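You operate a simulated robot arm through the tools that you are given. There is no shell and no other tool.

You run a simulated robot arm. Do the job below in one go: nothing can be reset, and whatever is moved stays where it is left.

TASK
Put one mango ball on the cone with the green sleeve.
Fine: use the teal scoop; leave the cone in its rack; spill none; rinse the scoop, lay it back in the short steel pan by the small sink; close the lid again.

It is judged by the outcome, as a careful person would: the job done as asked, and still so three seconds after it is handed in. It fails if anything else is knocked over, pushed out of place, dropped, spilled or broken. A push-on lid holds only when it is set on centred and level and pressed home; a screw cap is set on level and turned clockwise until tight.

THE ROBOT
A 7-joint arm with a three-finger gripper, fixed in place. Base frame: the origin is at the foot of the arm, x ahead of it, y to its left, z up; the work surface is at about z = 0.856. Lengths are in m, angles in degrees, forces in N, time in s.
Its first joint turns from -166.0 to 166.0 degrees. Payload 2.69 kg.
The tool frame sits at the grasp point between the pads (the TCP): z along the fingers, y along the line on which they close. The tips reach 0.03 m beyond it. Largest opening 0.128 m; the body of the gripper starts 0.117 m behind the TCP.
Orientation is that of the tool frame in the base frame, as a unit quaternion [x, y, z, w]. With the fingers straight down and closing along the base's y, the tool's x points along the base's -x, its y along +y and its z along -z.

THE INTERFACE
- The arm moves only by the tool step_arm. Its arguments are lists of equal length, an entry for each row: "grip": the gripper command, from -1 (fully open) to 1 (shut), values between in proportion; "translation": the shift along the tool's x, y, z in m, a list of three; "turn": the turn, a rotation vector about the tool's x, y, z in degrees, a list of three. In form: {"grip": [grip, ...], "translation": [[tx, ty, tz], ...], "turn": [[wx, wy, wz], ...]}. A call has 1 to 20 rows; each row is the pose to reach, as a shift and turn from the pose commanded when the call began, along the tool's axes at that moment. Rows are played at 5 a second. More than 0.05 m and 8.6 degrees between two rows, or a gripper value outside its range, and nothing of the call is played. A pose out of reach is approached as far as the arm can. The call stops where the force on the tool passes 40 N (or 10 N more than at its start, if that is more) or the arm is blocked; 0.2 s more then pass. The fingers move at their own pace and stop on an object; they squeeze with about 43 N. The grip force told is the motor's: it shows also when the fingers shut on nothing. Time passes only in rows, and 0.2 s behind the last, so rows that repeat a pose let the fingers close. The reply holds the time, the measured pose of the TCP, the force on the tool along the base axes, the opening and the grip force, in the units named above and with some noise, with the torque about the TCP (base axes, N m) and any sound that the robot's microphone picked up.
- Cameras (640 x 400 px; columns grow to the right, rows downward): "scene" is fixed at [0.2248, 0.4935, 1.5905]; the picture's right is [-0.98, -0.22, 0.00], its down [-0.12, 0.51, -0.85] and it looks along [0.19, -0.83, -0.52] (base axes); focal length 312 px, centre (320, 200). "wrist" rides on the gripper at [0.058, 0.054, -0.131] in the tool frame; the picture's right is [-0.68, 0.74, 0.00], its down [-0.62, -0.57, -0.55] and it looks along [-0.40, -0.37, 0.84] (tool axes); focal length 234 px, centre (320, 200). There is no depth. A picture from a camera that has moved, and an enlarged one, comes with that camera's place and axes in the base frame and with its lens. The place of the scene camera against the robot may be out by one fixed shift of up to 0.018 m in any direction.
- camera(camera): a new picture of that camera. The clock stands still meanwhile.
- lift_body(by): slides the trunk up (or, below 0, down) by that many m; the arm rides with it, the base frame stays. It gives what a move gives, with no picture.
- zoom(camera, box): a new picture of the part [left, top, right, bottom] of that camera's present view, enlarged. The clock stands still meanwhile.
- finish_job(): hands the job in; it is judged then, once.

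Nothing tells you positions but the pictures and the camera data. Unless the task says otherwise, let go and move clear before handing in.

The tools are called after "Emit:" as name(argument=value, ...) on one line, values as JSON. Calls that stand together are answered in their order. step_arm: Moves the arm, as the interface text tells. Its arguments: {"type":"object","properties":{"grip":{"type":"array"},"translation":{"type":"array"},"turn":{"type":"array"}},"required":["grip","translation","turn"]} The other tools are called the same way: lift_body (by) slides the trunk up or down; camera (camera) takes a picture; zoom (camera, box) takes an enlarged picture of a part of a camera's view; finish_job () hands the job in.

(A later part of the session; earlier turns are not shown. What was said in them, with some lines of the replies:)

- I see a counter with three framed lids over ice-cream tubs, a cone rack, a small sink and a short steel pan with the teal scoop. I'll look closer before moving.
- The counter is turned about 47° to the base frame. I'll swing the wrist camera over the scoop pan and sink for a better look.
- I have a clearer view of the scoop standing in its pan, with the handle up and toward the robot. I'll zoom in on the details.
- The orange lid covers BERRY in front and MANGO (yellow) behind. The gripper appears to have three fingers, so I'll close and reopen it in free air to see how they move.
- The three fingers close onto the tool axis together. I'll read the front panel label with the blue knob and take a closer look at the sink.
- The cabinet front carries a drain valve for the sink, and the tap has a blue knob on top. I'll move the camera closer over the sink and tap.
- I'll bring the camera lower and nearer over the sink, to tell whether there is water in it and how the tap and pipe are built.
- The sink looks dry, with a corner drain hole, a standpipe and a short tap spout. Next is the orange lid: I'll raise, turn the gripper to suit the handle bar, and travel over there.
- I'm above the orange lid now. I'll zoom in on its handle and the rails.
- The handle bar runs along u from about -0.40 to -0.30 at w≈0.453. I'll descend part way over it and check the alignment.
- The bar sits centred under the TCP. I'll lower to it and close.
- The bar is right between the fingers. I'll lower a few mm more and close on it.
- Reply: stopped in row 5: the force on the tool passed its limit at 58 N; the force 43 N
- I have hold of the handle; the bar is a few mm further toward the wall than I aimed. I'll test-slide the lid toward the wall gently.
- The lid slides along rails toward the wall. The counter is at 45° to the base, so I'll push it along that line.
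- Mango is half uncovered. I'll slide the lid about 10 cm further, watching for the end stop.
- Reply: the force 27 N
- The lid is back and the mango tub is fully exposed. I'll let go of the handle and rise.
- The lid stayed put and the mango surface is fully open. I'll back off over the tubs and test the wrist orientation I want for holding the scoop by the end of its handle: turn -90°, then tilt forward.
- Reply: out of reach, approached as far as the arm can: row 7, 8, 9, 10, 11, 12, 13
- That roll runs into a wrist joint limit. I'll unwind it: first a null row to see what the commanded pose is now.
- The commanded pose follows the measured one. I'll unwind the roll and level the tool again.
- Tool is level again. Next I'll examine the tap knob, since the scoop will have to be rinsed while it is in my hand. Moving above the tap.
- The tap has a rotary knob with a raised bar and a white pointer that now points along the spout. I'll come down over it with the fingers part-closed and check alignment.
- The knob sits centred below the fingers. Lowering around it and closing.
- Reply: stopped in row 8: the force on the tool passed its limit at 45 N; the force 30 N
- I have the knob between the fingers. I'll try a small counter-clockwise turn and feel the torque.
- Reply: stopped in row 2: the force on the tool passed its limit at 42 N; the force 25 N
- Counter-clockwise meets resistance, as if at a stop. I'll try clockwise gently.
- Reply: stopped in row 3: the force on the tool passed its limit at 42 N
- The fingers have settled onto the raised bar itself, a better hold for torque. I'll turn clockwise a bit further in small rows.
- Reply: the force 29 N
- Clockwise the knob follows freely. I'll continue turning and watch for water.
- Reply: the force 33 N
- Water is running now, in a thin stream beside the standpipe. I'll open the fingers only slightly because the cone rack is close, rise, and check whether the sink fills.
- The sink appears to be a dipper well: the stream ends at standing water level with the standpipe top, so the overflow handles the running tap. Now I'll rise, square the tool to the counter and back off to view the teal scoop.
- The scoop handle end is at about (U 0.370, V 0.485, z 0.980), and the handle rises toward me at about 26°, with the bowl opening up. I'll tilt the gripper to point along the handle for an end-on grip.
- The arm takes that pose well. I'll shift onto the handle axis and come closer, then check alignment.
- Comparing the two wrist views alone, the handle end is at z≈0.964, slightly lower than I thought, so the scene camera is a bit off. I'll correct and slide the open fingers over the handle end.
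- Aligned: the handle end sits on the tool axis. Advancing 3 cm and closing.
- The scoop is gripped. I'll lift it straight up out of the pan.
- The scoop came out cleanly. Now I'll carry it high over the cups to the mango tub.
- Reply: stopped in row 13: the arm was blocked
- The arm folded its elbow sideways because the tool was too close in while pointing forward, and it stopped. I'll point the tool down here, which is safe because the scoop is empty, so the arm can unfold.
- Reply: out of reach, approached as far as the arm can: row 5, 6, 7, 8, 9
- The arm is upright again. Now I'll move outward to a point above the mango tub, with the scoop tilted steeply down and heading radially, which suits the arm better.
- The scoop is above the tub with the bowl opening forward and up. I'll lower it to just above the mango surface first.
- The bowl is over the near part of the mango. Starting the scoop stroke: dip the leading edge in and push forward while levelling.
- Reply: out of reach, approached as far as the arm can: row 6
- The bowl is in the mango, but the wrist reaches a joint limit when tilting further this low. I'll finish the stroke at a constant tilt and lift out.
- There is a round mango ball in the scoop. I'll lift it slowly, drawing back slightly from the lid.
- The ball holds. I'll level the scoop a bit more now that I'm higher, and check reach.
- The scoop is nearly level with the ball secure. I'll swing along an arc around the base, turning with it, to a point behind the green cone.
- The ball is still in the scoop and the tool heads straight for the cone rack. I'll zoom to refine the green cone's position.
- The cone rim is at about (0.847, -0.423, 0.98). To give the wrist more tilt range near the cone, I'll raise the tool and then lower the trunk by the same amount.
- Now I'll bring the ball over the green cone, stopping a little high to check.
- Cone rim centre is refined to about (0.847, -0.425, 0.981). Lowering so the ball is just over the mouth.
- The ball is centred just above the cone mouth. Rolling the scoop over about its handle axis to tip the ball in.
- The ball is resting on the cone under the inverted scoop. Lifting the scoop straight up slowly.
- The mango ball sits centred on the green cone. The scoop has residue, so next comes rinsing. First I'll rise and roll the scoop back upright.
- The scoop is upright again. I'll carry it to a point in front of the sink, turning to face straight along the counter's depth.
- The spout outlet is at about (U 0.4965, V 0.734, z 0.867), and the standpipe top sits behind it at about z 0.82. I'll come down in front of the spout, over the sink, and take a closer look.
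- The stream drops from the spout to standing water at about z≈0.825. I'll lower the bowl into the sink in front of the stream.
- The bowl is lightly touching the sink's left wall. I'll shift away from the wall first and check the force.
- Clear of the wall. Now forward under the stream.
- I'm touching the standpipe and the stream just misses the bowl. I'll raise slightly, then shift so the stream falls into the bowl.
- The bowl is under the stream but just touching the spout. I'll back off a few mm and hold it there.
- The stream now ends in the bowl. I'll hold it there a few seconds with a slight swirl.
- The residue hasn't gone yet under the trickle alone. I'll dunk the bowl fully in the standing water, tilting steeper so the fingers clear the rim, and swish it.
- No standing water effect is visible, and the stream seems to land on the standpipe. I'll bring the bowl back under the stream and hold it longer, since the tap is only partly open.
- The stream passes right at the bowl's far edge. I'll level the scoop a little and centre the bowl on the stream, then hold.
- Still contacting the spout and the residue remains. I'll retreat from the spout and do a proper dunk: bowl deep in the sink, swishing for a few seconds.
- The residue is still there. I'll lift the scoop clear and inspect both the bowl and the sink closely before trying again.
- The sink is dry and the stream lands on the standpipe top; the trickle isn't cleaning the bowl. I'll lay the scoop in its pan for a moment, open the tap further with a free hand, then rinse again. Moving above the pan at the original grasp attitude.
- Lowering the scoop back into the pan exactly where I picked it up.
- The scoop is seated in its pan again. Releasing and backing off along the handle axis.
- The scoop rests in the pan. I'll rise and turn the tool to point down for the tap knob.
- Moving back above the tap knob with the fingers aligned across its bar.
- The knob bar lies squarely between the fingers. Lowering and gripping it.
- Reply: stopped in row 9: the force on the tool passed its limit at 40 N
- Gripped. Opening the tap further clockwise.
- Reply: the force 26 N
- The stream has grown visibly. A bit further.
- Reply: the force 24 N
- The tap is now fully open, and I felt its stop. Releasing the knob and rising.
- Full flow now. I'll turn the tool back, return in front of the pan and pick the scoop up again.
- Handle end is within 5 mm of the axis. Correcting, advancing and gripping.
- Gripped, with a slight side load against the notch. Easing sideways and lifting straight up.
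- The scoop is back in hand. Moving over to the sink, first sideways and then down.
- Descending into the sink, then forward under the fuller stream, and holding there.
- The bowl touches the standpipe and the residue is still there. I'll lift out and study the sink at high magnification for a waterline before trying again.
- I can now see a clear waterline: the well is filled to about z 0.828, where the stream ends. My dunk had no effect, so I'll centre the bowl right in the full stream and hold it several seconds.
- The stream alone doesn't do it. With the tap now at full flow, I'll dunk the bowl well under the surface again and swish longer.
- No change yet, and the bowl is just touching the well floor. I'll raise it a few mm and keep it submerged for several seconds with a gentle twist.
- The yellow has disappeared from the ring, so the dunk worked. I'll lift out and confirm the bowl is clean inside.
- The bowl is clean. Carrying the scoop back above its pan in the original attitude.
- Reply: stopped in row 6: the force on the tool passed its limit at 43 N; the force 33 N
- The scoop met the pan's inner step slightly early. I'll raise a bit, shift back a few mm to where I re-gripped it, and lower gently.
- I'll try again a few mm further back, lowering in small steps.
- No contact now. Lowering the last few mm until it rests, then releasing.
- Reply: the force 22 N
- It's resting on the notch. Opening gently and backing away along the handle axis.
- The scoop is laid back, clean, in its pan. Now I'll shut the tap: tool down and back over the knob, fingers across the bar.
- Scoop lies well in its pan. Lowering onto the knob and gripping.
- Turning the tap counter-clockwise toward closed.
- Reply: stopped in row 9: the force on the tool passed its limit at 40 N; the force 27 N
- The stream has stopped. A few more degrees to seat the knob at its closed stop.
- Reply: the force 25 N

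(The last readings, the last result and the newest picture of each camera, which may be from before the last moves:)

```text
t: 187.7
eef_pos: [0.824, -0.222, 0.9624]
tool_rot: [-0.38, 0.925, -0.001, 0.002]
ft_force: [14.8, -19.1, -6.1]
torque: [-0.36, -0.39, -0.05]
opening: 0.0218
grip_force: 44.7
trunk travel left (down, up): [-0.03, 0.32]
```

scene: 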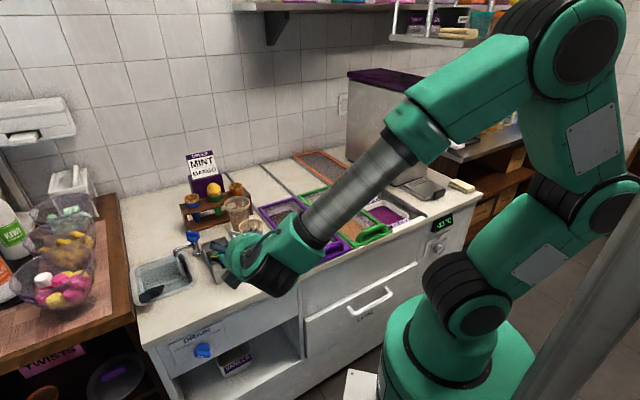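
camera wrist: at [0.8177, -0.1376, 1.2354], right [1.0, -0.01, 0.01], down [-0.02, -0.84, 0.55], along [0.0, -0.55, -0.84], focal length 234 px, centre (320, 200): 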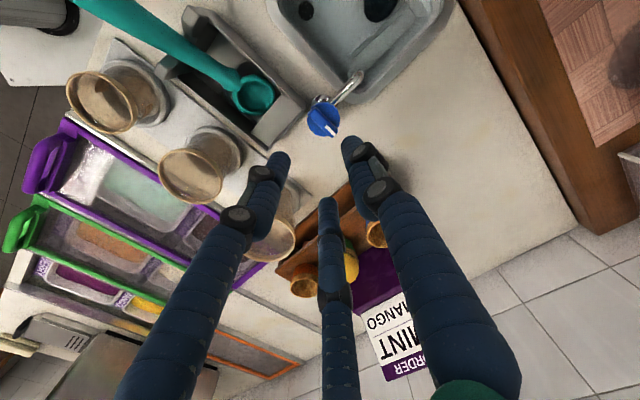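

Emit:
step_arm(grip=[0.5, 0.3, 0.3, 0.3, 0.3, 0.3, 0.3, 0.3], translation=[[0, 0, 0], [0, 0, 0], [0, 0, 0], [0, 0, -0.02], [0, 0, -0.06], [0, 0, -0.1], [0, 0, -0.14], [0, 0, -0.17]], turn=[[0, 0, 0], [0, 0, 0], [0, 0, 0], [0, 0, 0], [0, 0, 0], [0, 0, 0], [0, 0, 0], [0, 0, 0]])

Emit:
zoom(camera="scene", box=[130, 150, 280, 310])

Emit:
camera(camera="wrist")

```text
t: 189.5
eef_pos: [0.8233, -0.2203, 1.1338]
tool_rot: [-0.38, 0.925, -0.001, 0.002]
ft_force: [0.4, -0.7, -0.2]
torque: [0.0, 0.0, -0.01]
opening: 0.0445
grip_force: 0.0
trunk travel left (down, up): [-0.03, 0.32]
```

```text
2.50 times, centred on (205, 230) of scene
camera zoom: at [0.2248, 0.4935, 1.5905], right [-0.98, -0.22, 0.0], down [-0.12, 0.51, -0.85], along [0.19, -0.83, -0.52], focal length 779 px, centre (608, 125)
```

zoom: 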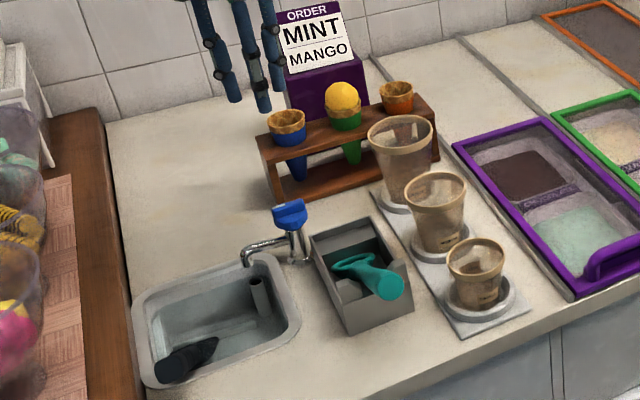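

```text
taken
camera wrist: at [0.7441, -0.2229, 1.2653], right [-0.04, 1.0, 0.0], down [0.83, 0.03, 0.55], along [0.55, 0.02, -0.83], focal length 234 px, centre (320, 200)
```

wrist: 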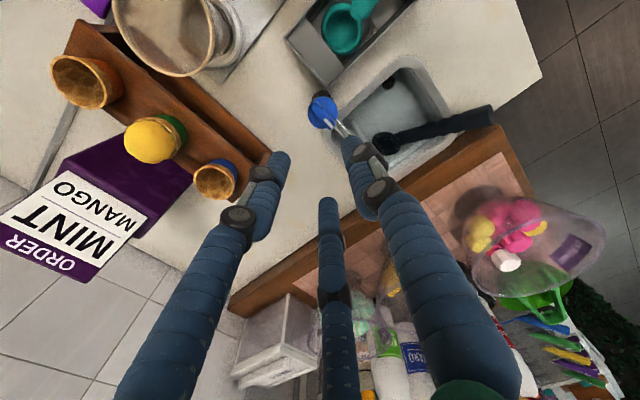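

Tap off, scoop in place, ball on the cone. I'll restore the trunk height and go to the orange lid's handle to close it.

Emit:
lift_body(by=0.12)

Emit:
step_arm(grip=[0.3, 0.3, 0.3, 0.3, 0.3, 0.3, 0.3, 0.3, 0.3, 0.3, 0.2, 0, -0.3, -0.6, -1, -1, -1, -1, -1], translation=[[0.025, 0.0, 0], [0.07, 0.0, 0], [0.115, 0.0, 0], [0.16, 0.0, 0], [0.205, 0.0, 0], [0.25, -0.005, 0], [0.295, -0.012, 0], [0.34, -0.02, 0], [0.385, -0.028, 0.005], [0.43, -0.036, 0.01], [0.475, -0.045, 0.02], [0.52, -0.055, 0.03], [0.565, -0.065, 0.04], [0.61, -0.077, 0.05], [0.652, -0.09, 0.06], [0.692, -0.105, 0.07], [0.73, -0.12, 0.08], [0.759, -0.134, 0.09], [0.759, -0.134, 0.09]], turn=[[0, 0, 0], [0, 0, 0], [0, 0, 0], [0, 0, 0], [0, 0, 0], [0, 0, 0], [0, 0, 0], [0, 0, 0], [0, 0, 0], [0, 0, 0], [0, 0, 0], [0, 0, 0], [0, 0, 0], [0, 0, 0], [0, 0, 0], [0, 0, 0], [0, 0, 0], [0, 0, 0], [0, 0, 0]])

Emit:
camera(camera="wrist")

Emit:
camera(camera="scene")

```text
t: 191.0
eef_pos: [0.8228, -0.2195, 1.2522]
tool_rot: [-0.379, 0.925, 0.0, 0.001]
ft_force: [-0.6, -1.1, -1.0]
torque: [0.01, 0.02, -0.02]
opening: 0.045
grip_force: 0.1
trunk travel left (down, up): [-0.15, 0.2]
```

```text
t: 195.0
eef_pos: [0.3792, -0.8491, 1.1641]
tool_rot: [-0.38, 0.925, 0.0, 0.002]
ft_force: [-0.5, -0.2, 0.5]
torque: [0.03, 0.0, 0.03]
opening: 0.1277
grip_force: 0.0
trunk travel left (down, up): [-0.15, 0.2]
```

```text
taken
camera wrist: at [0.2995, -0.8525, 1.2958], right [-0.04, 1.0, 0.0], down [0.83, 0.03, 0.55], along [0.55, 0.02, -0.83], focal length 234 px, centre (320, 200)
```

wrist: 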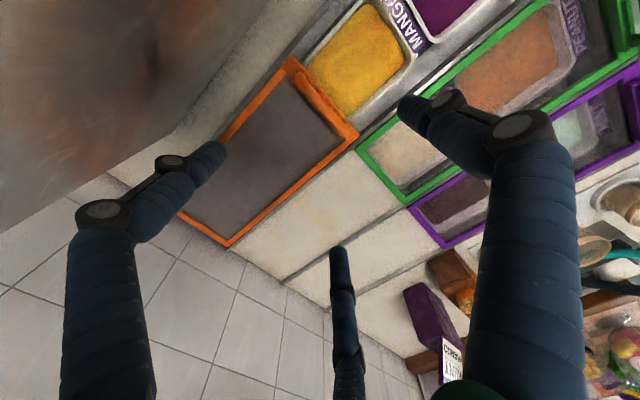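

```text
taken
```

scene: 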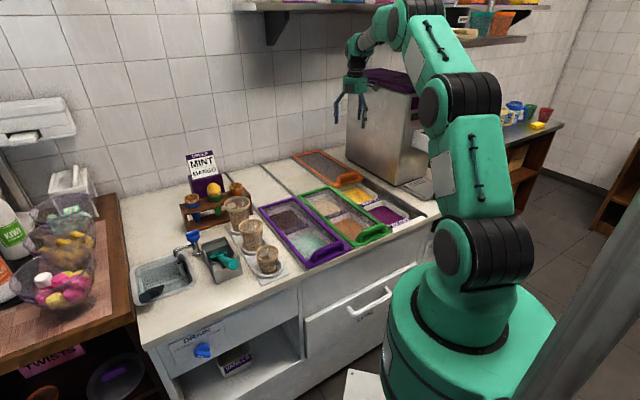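

Lid and handle are where I left them. Descending onto the handle bar and gripping.

Emit:
step_arm(grip=[-1, -1, -1, -1, -1, -1, -1, -1, 0, 0.5, 1, 1, 1], translation=[[0, -0.002, 0.045], [0, -0.004, 0.09], [0, -0.005, 0.135], [0, -0.005, 0.18], [0, -0.005, 0.215], [0, -0.005, 0.24], [0, -0.005, 0.2605], [0, -0.005, 0.2605], [0, -0.005, 0.2605], [0, -0.005, 0.2605], [0, -0.005, 0.2605], [0, -0.005, 0.2605], [0, -0.005, 0.2605]], turn=[[0, 0, 0], [0, 0, 0], [0, 0, 0], [0, 0, 0], [0, 0, 0], [0, 0, 0], [0, 0, 0], [0, 0, 0], [0, 0, 0], [0, 0, 0], [0, 0, 0], [0, 0, 0], [0, 0, 0]])

Emit:
camera(camera="wrist")

```text
t: 197.8
eef_pos: [0.3812, -0.8543, 0.8995]
tool_rot: [-0.38, 0.925, 0.0, 0.001]
ft_force: [-0.3, -1.8, -1.7]
torque: [-0.03, 0.01, 0.45]
opening: 0.0256
grip_force: 45.0
trunk travel left (down, up): [-0.15, 0.2]
```

```text
taken
camera wrist: at [0.3029, -0.8564, 1.0319], right [-0.04, 1.0, 0.0], down [0.83, 0.03, 0.55], along [0.55, 0.02, -0.83], focal length 234 px, centre (320, 200)
```

wrist: 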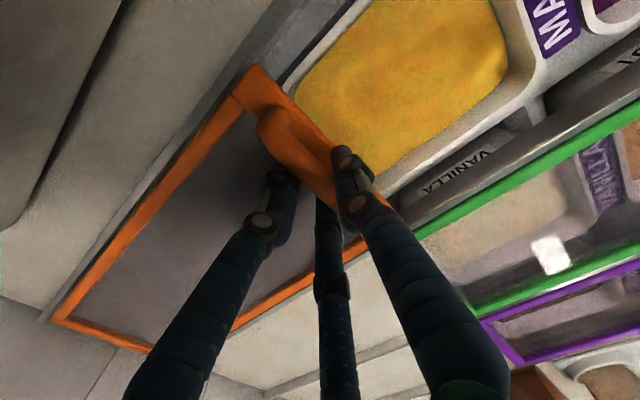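

Gripped. Sliding the lid back toward me along its rails.

Emit:
step_arm(grip=[1, 1, 1, 1, 1, 1, 1, 1, 1, 1, 1, 1, 1, 1, 1], translation=[[0.0001, 0.012, 0], [0.0002, 0.035, 0], [0.0004, 0.065, 0], [0.0005, 0.095, 0], [0.0007, 0.125, 0], [0.0009, 0.155, 0], [0.001, 0.185, 0], [0.0012, 0.215, 0], [0.0014, 0.245, 0], [0.0016, 0.275, 0], [0.0017, 0.305, 0], [0.0019, 0.33, 0], [0.002, 0.35, 0], [0.0021, 0.365, 0], [0.0022, 0.38, 0]], turn=[[0, 0, 0], [0, 0, -0.3], [0, 0, -0.3], [0, 0, -0.3], [0, 0, -0.3], [0, 0, -0.3], [0, 0, -0.3], [0, 0, -0.3], [0, 0, -0.3], [0, 0, -0.3], [0, 0, -0.3], [0, 0, -0.3], [0, 0, -0.3], [0, 0, -0.3], [0, 0, -0.3]])

Emit:
zoom(camera="scene", box=[260, 130, 460, 260])

```text
t: 201.0
eef_pos: [0.1121, -0.5859, 0.8998]
tool_rot: [-0.382, 0.924, -0.001, 0.003]
ft_force: [-22.7, -20.2, 2.0]
torque: [-0.13, 0.06, 0.26]
opening: 0.0253
grip_force: 45.2
trunk travel left (down, up): [-0.15, 0.2]
```

```text
3.08 times, centred on (360, 195) of scene
camera zoom: at [0.2248, 0.4935, 1.5905], right [-0.98, -0.22, 0.0], down [-0.12, 0.51, -0.85], along [0.19, -0.83, -0.52], focal length 959 px, centre (197, 215)
```

zoom: 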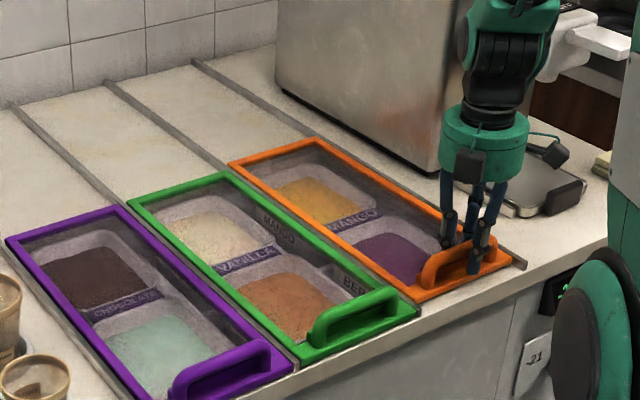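

Almost closed. Easing the side load and pushing the last 2 cm home.

Emit:
step_arm(grip=[1, 1, 1, 1, 1], translation=[[0.003, 0.0, 0], [0.0035, 0.006, 0], [0.0035, 0.012, 0], [0.0035, 0.017, 0], [0.0035, 0.02, 0]], turn=[[0, 0, 0], [0, 0, 0], [0, 0, 0], [0, 0, 0], [0, 0, 0]])

Emit:
zoom(camera="scene", box=[330, 160, 460, 250])

```text
t: 202.2
eef_pos: [0.1008, -0.5723, 0.9006]
tool_rot: [-0.383, 0.924, -0.001, 0.002]
ft_force: [14.6, -0.7, 0.8]
torque: [0.42, -0.65, 0.11]
opening: 0.0253
grip_force: 45.1
trunk travel left (down, up): [-0.15, 0.2]
stopped in row 5: the force on the tool passed its limit at 43 N (the readings are from after the stop); the commanded pose is now the measured one
```

```text
4.44 times, centred on (395, 205) of scene
camera zoom: at [0.2248, 0.4935, 1.5905], right [-0.98, -0.22, 0.0], down [-0.12, 0.51, -0.85], along [0.19, -0.83, -0.52], focal length 1385 px, centre (-13, 178)
```

zoom: 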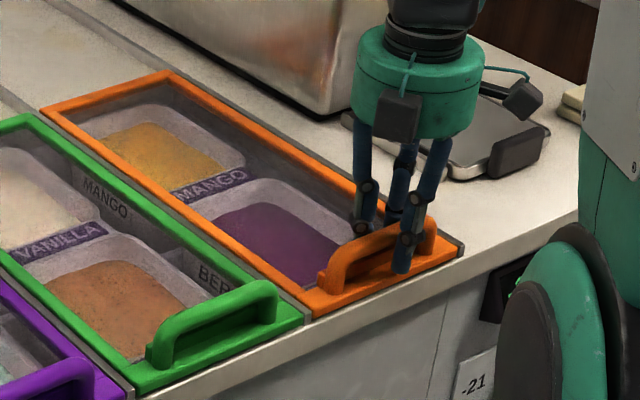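

The lid is against its closed stop, matching the starting picture. Releasing and moving clear.

Emit:
step_arm(grip=[0.3, -0.5, -1, -1, -1, -1, -1, -1, -1, -1], translation=[[0, 0, 0], [0, 0, 0], [0, 0, 0], [0, 0, 0], [0, 0, -0.03], [0, 0, -0.07], [0, 0, -0.12], [0, 0, -0.17], [0, 0, -0.22], [0, 0, -0.27]], turn=[[0, 0, 0], [0, 0, 0], [0, 0, 0], [0, 0, 0], [0, 0, 0], [0, 0, 0], [0, 0, 0], [0, 0, 0], [0, 0, 0], [0, 0, 0]])

Emit:
camera(camera="scene")

Emit:
zoom(camera="scene", box=[250, 140, 460, 280])

Emit:
zoom(camera="scene", box=[120, 140, 290, 310])

```text
t: 204.4
eef_pos: [0.0965, -0.5759, 1.1702]
tool_rot: [-0.383, 0.924, -0.001, 0.003]
ft_force: [-0.1, 0.0, 0.2]
torque: [0.02, -0.01, 0.0]
opening: 0.1278
grip_force: 0.1
trunk travel left (down, up): [-0.15, 0.2]
```

```text
taken
```

scene: 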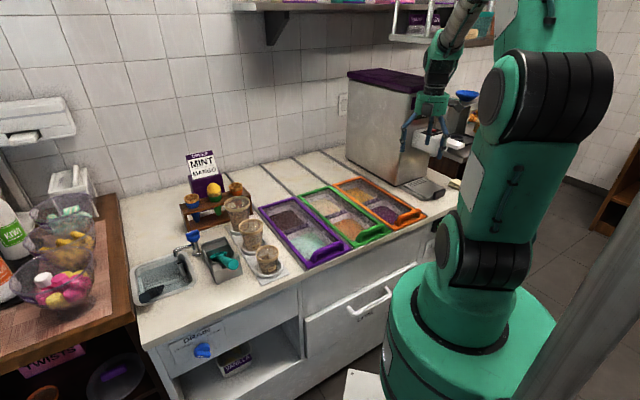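

```text
2.86 times, centred on (355, 210) of scene
camera zoom: at [0.2248, 0.4935, 1.5905], right [-0.98, -0.22, 0.0], down [-0.12, 0.51, -0.85], along [0.19, -0.83, -0.52], focal length 890 px, centre (220, 171)
```

zoom: 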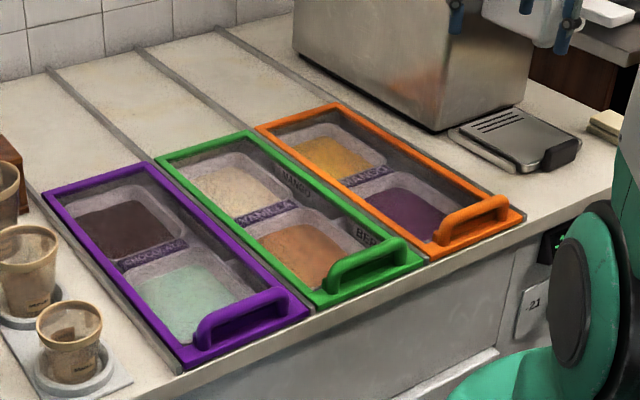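

```text
2.35 times, centred on (205, 225) of scene
camera zoom: at [0.2248, 0.4935, 1.5905], right [-0.98, -0.22, 0.0], down [-0.12, 0.51, -0.85], along [0.19, -0.83, -0.52], focal length 733 px, centre (591, 141)
```

zoom: 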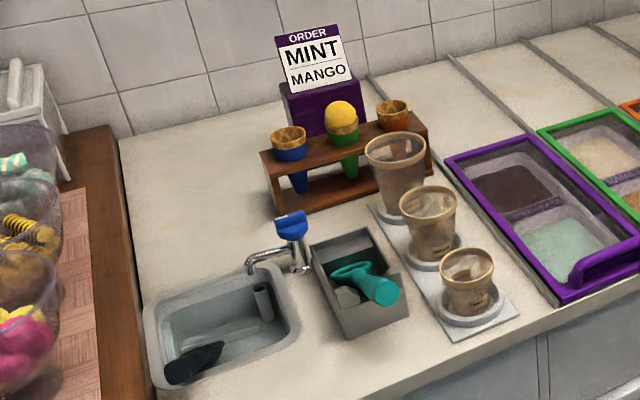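

The mango ball sits on the green-sleeved cone in its rack. The orange lid is closed, the tap is off, and the rinsed teal scoop is back in its short pan. Nothing else looks moved and the gripper is clear, so I'm handing the job in.

Emit:
finish_job()

```text
The job is handed in.
```

The job is done and handed in: one mango ball is on the cone with the green sleeve, and the cone is still in its rack.

- **Scoop:** I used the teal one. It is rinsed clean and lying back in the short steel pan by the small sink. A few seconds under the tap did not clean it. I laid it, still unrinsed, in its pan for a moment to open the tap fully. I then held it under the water in the sink until the mango was gone.
- **Lid:** the orange lid is slid shut against its stop and looks the same as it did at the start.
- **Tap:** I turned the tap on for the rinse and turned it off again. I did not touch the drain knob.
- **Surroundings:** nothing was spilled or knocked over that I could see in the final pictures. While rinsing, the scoop lightly touched the spout, the standpipe and the sink wall. All of them look unchanged.
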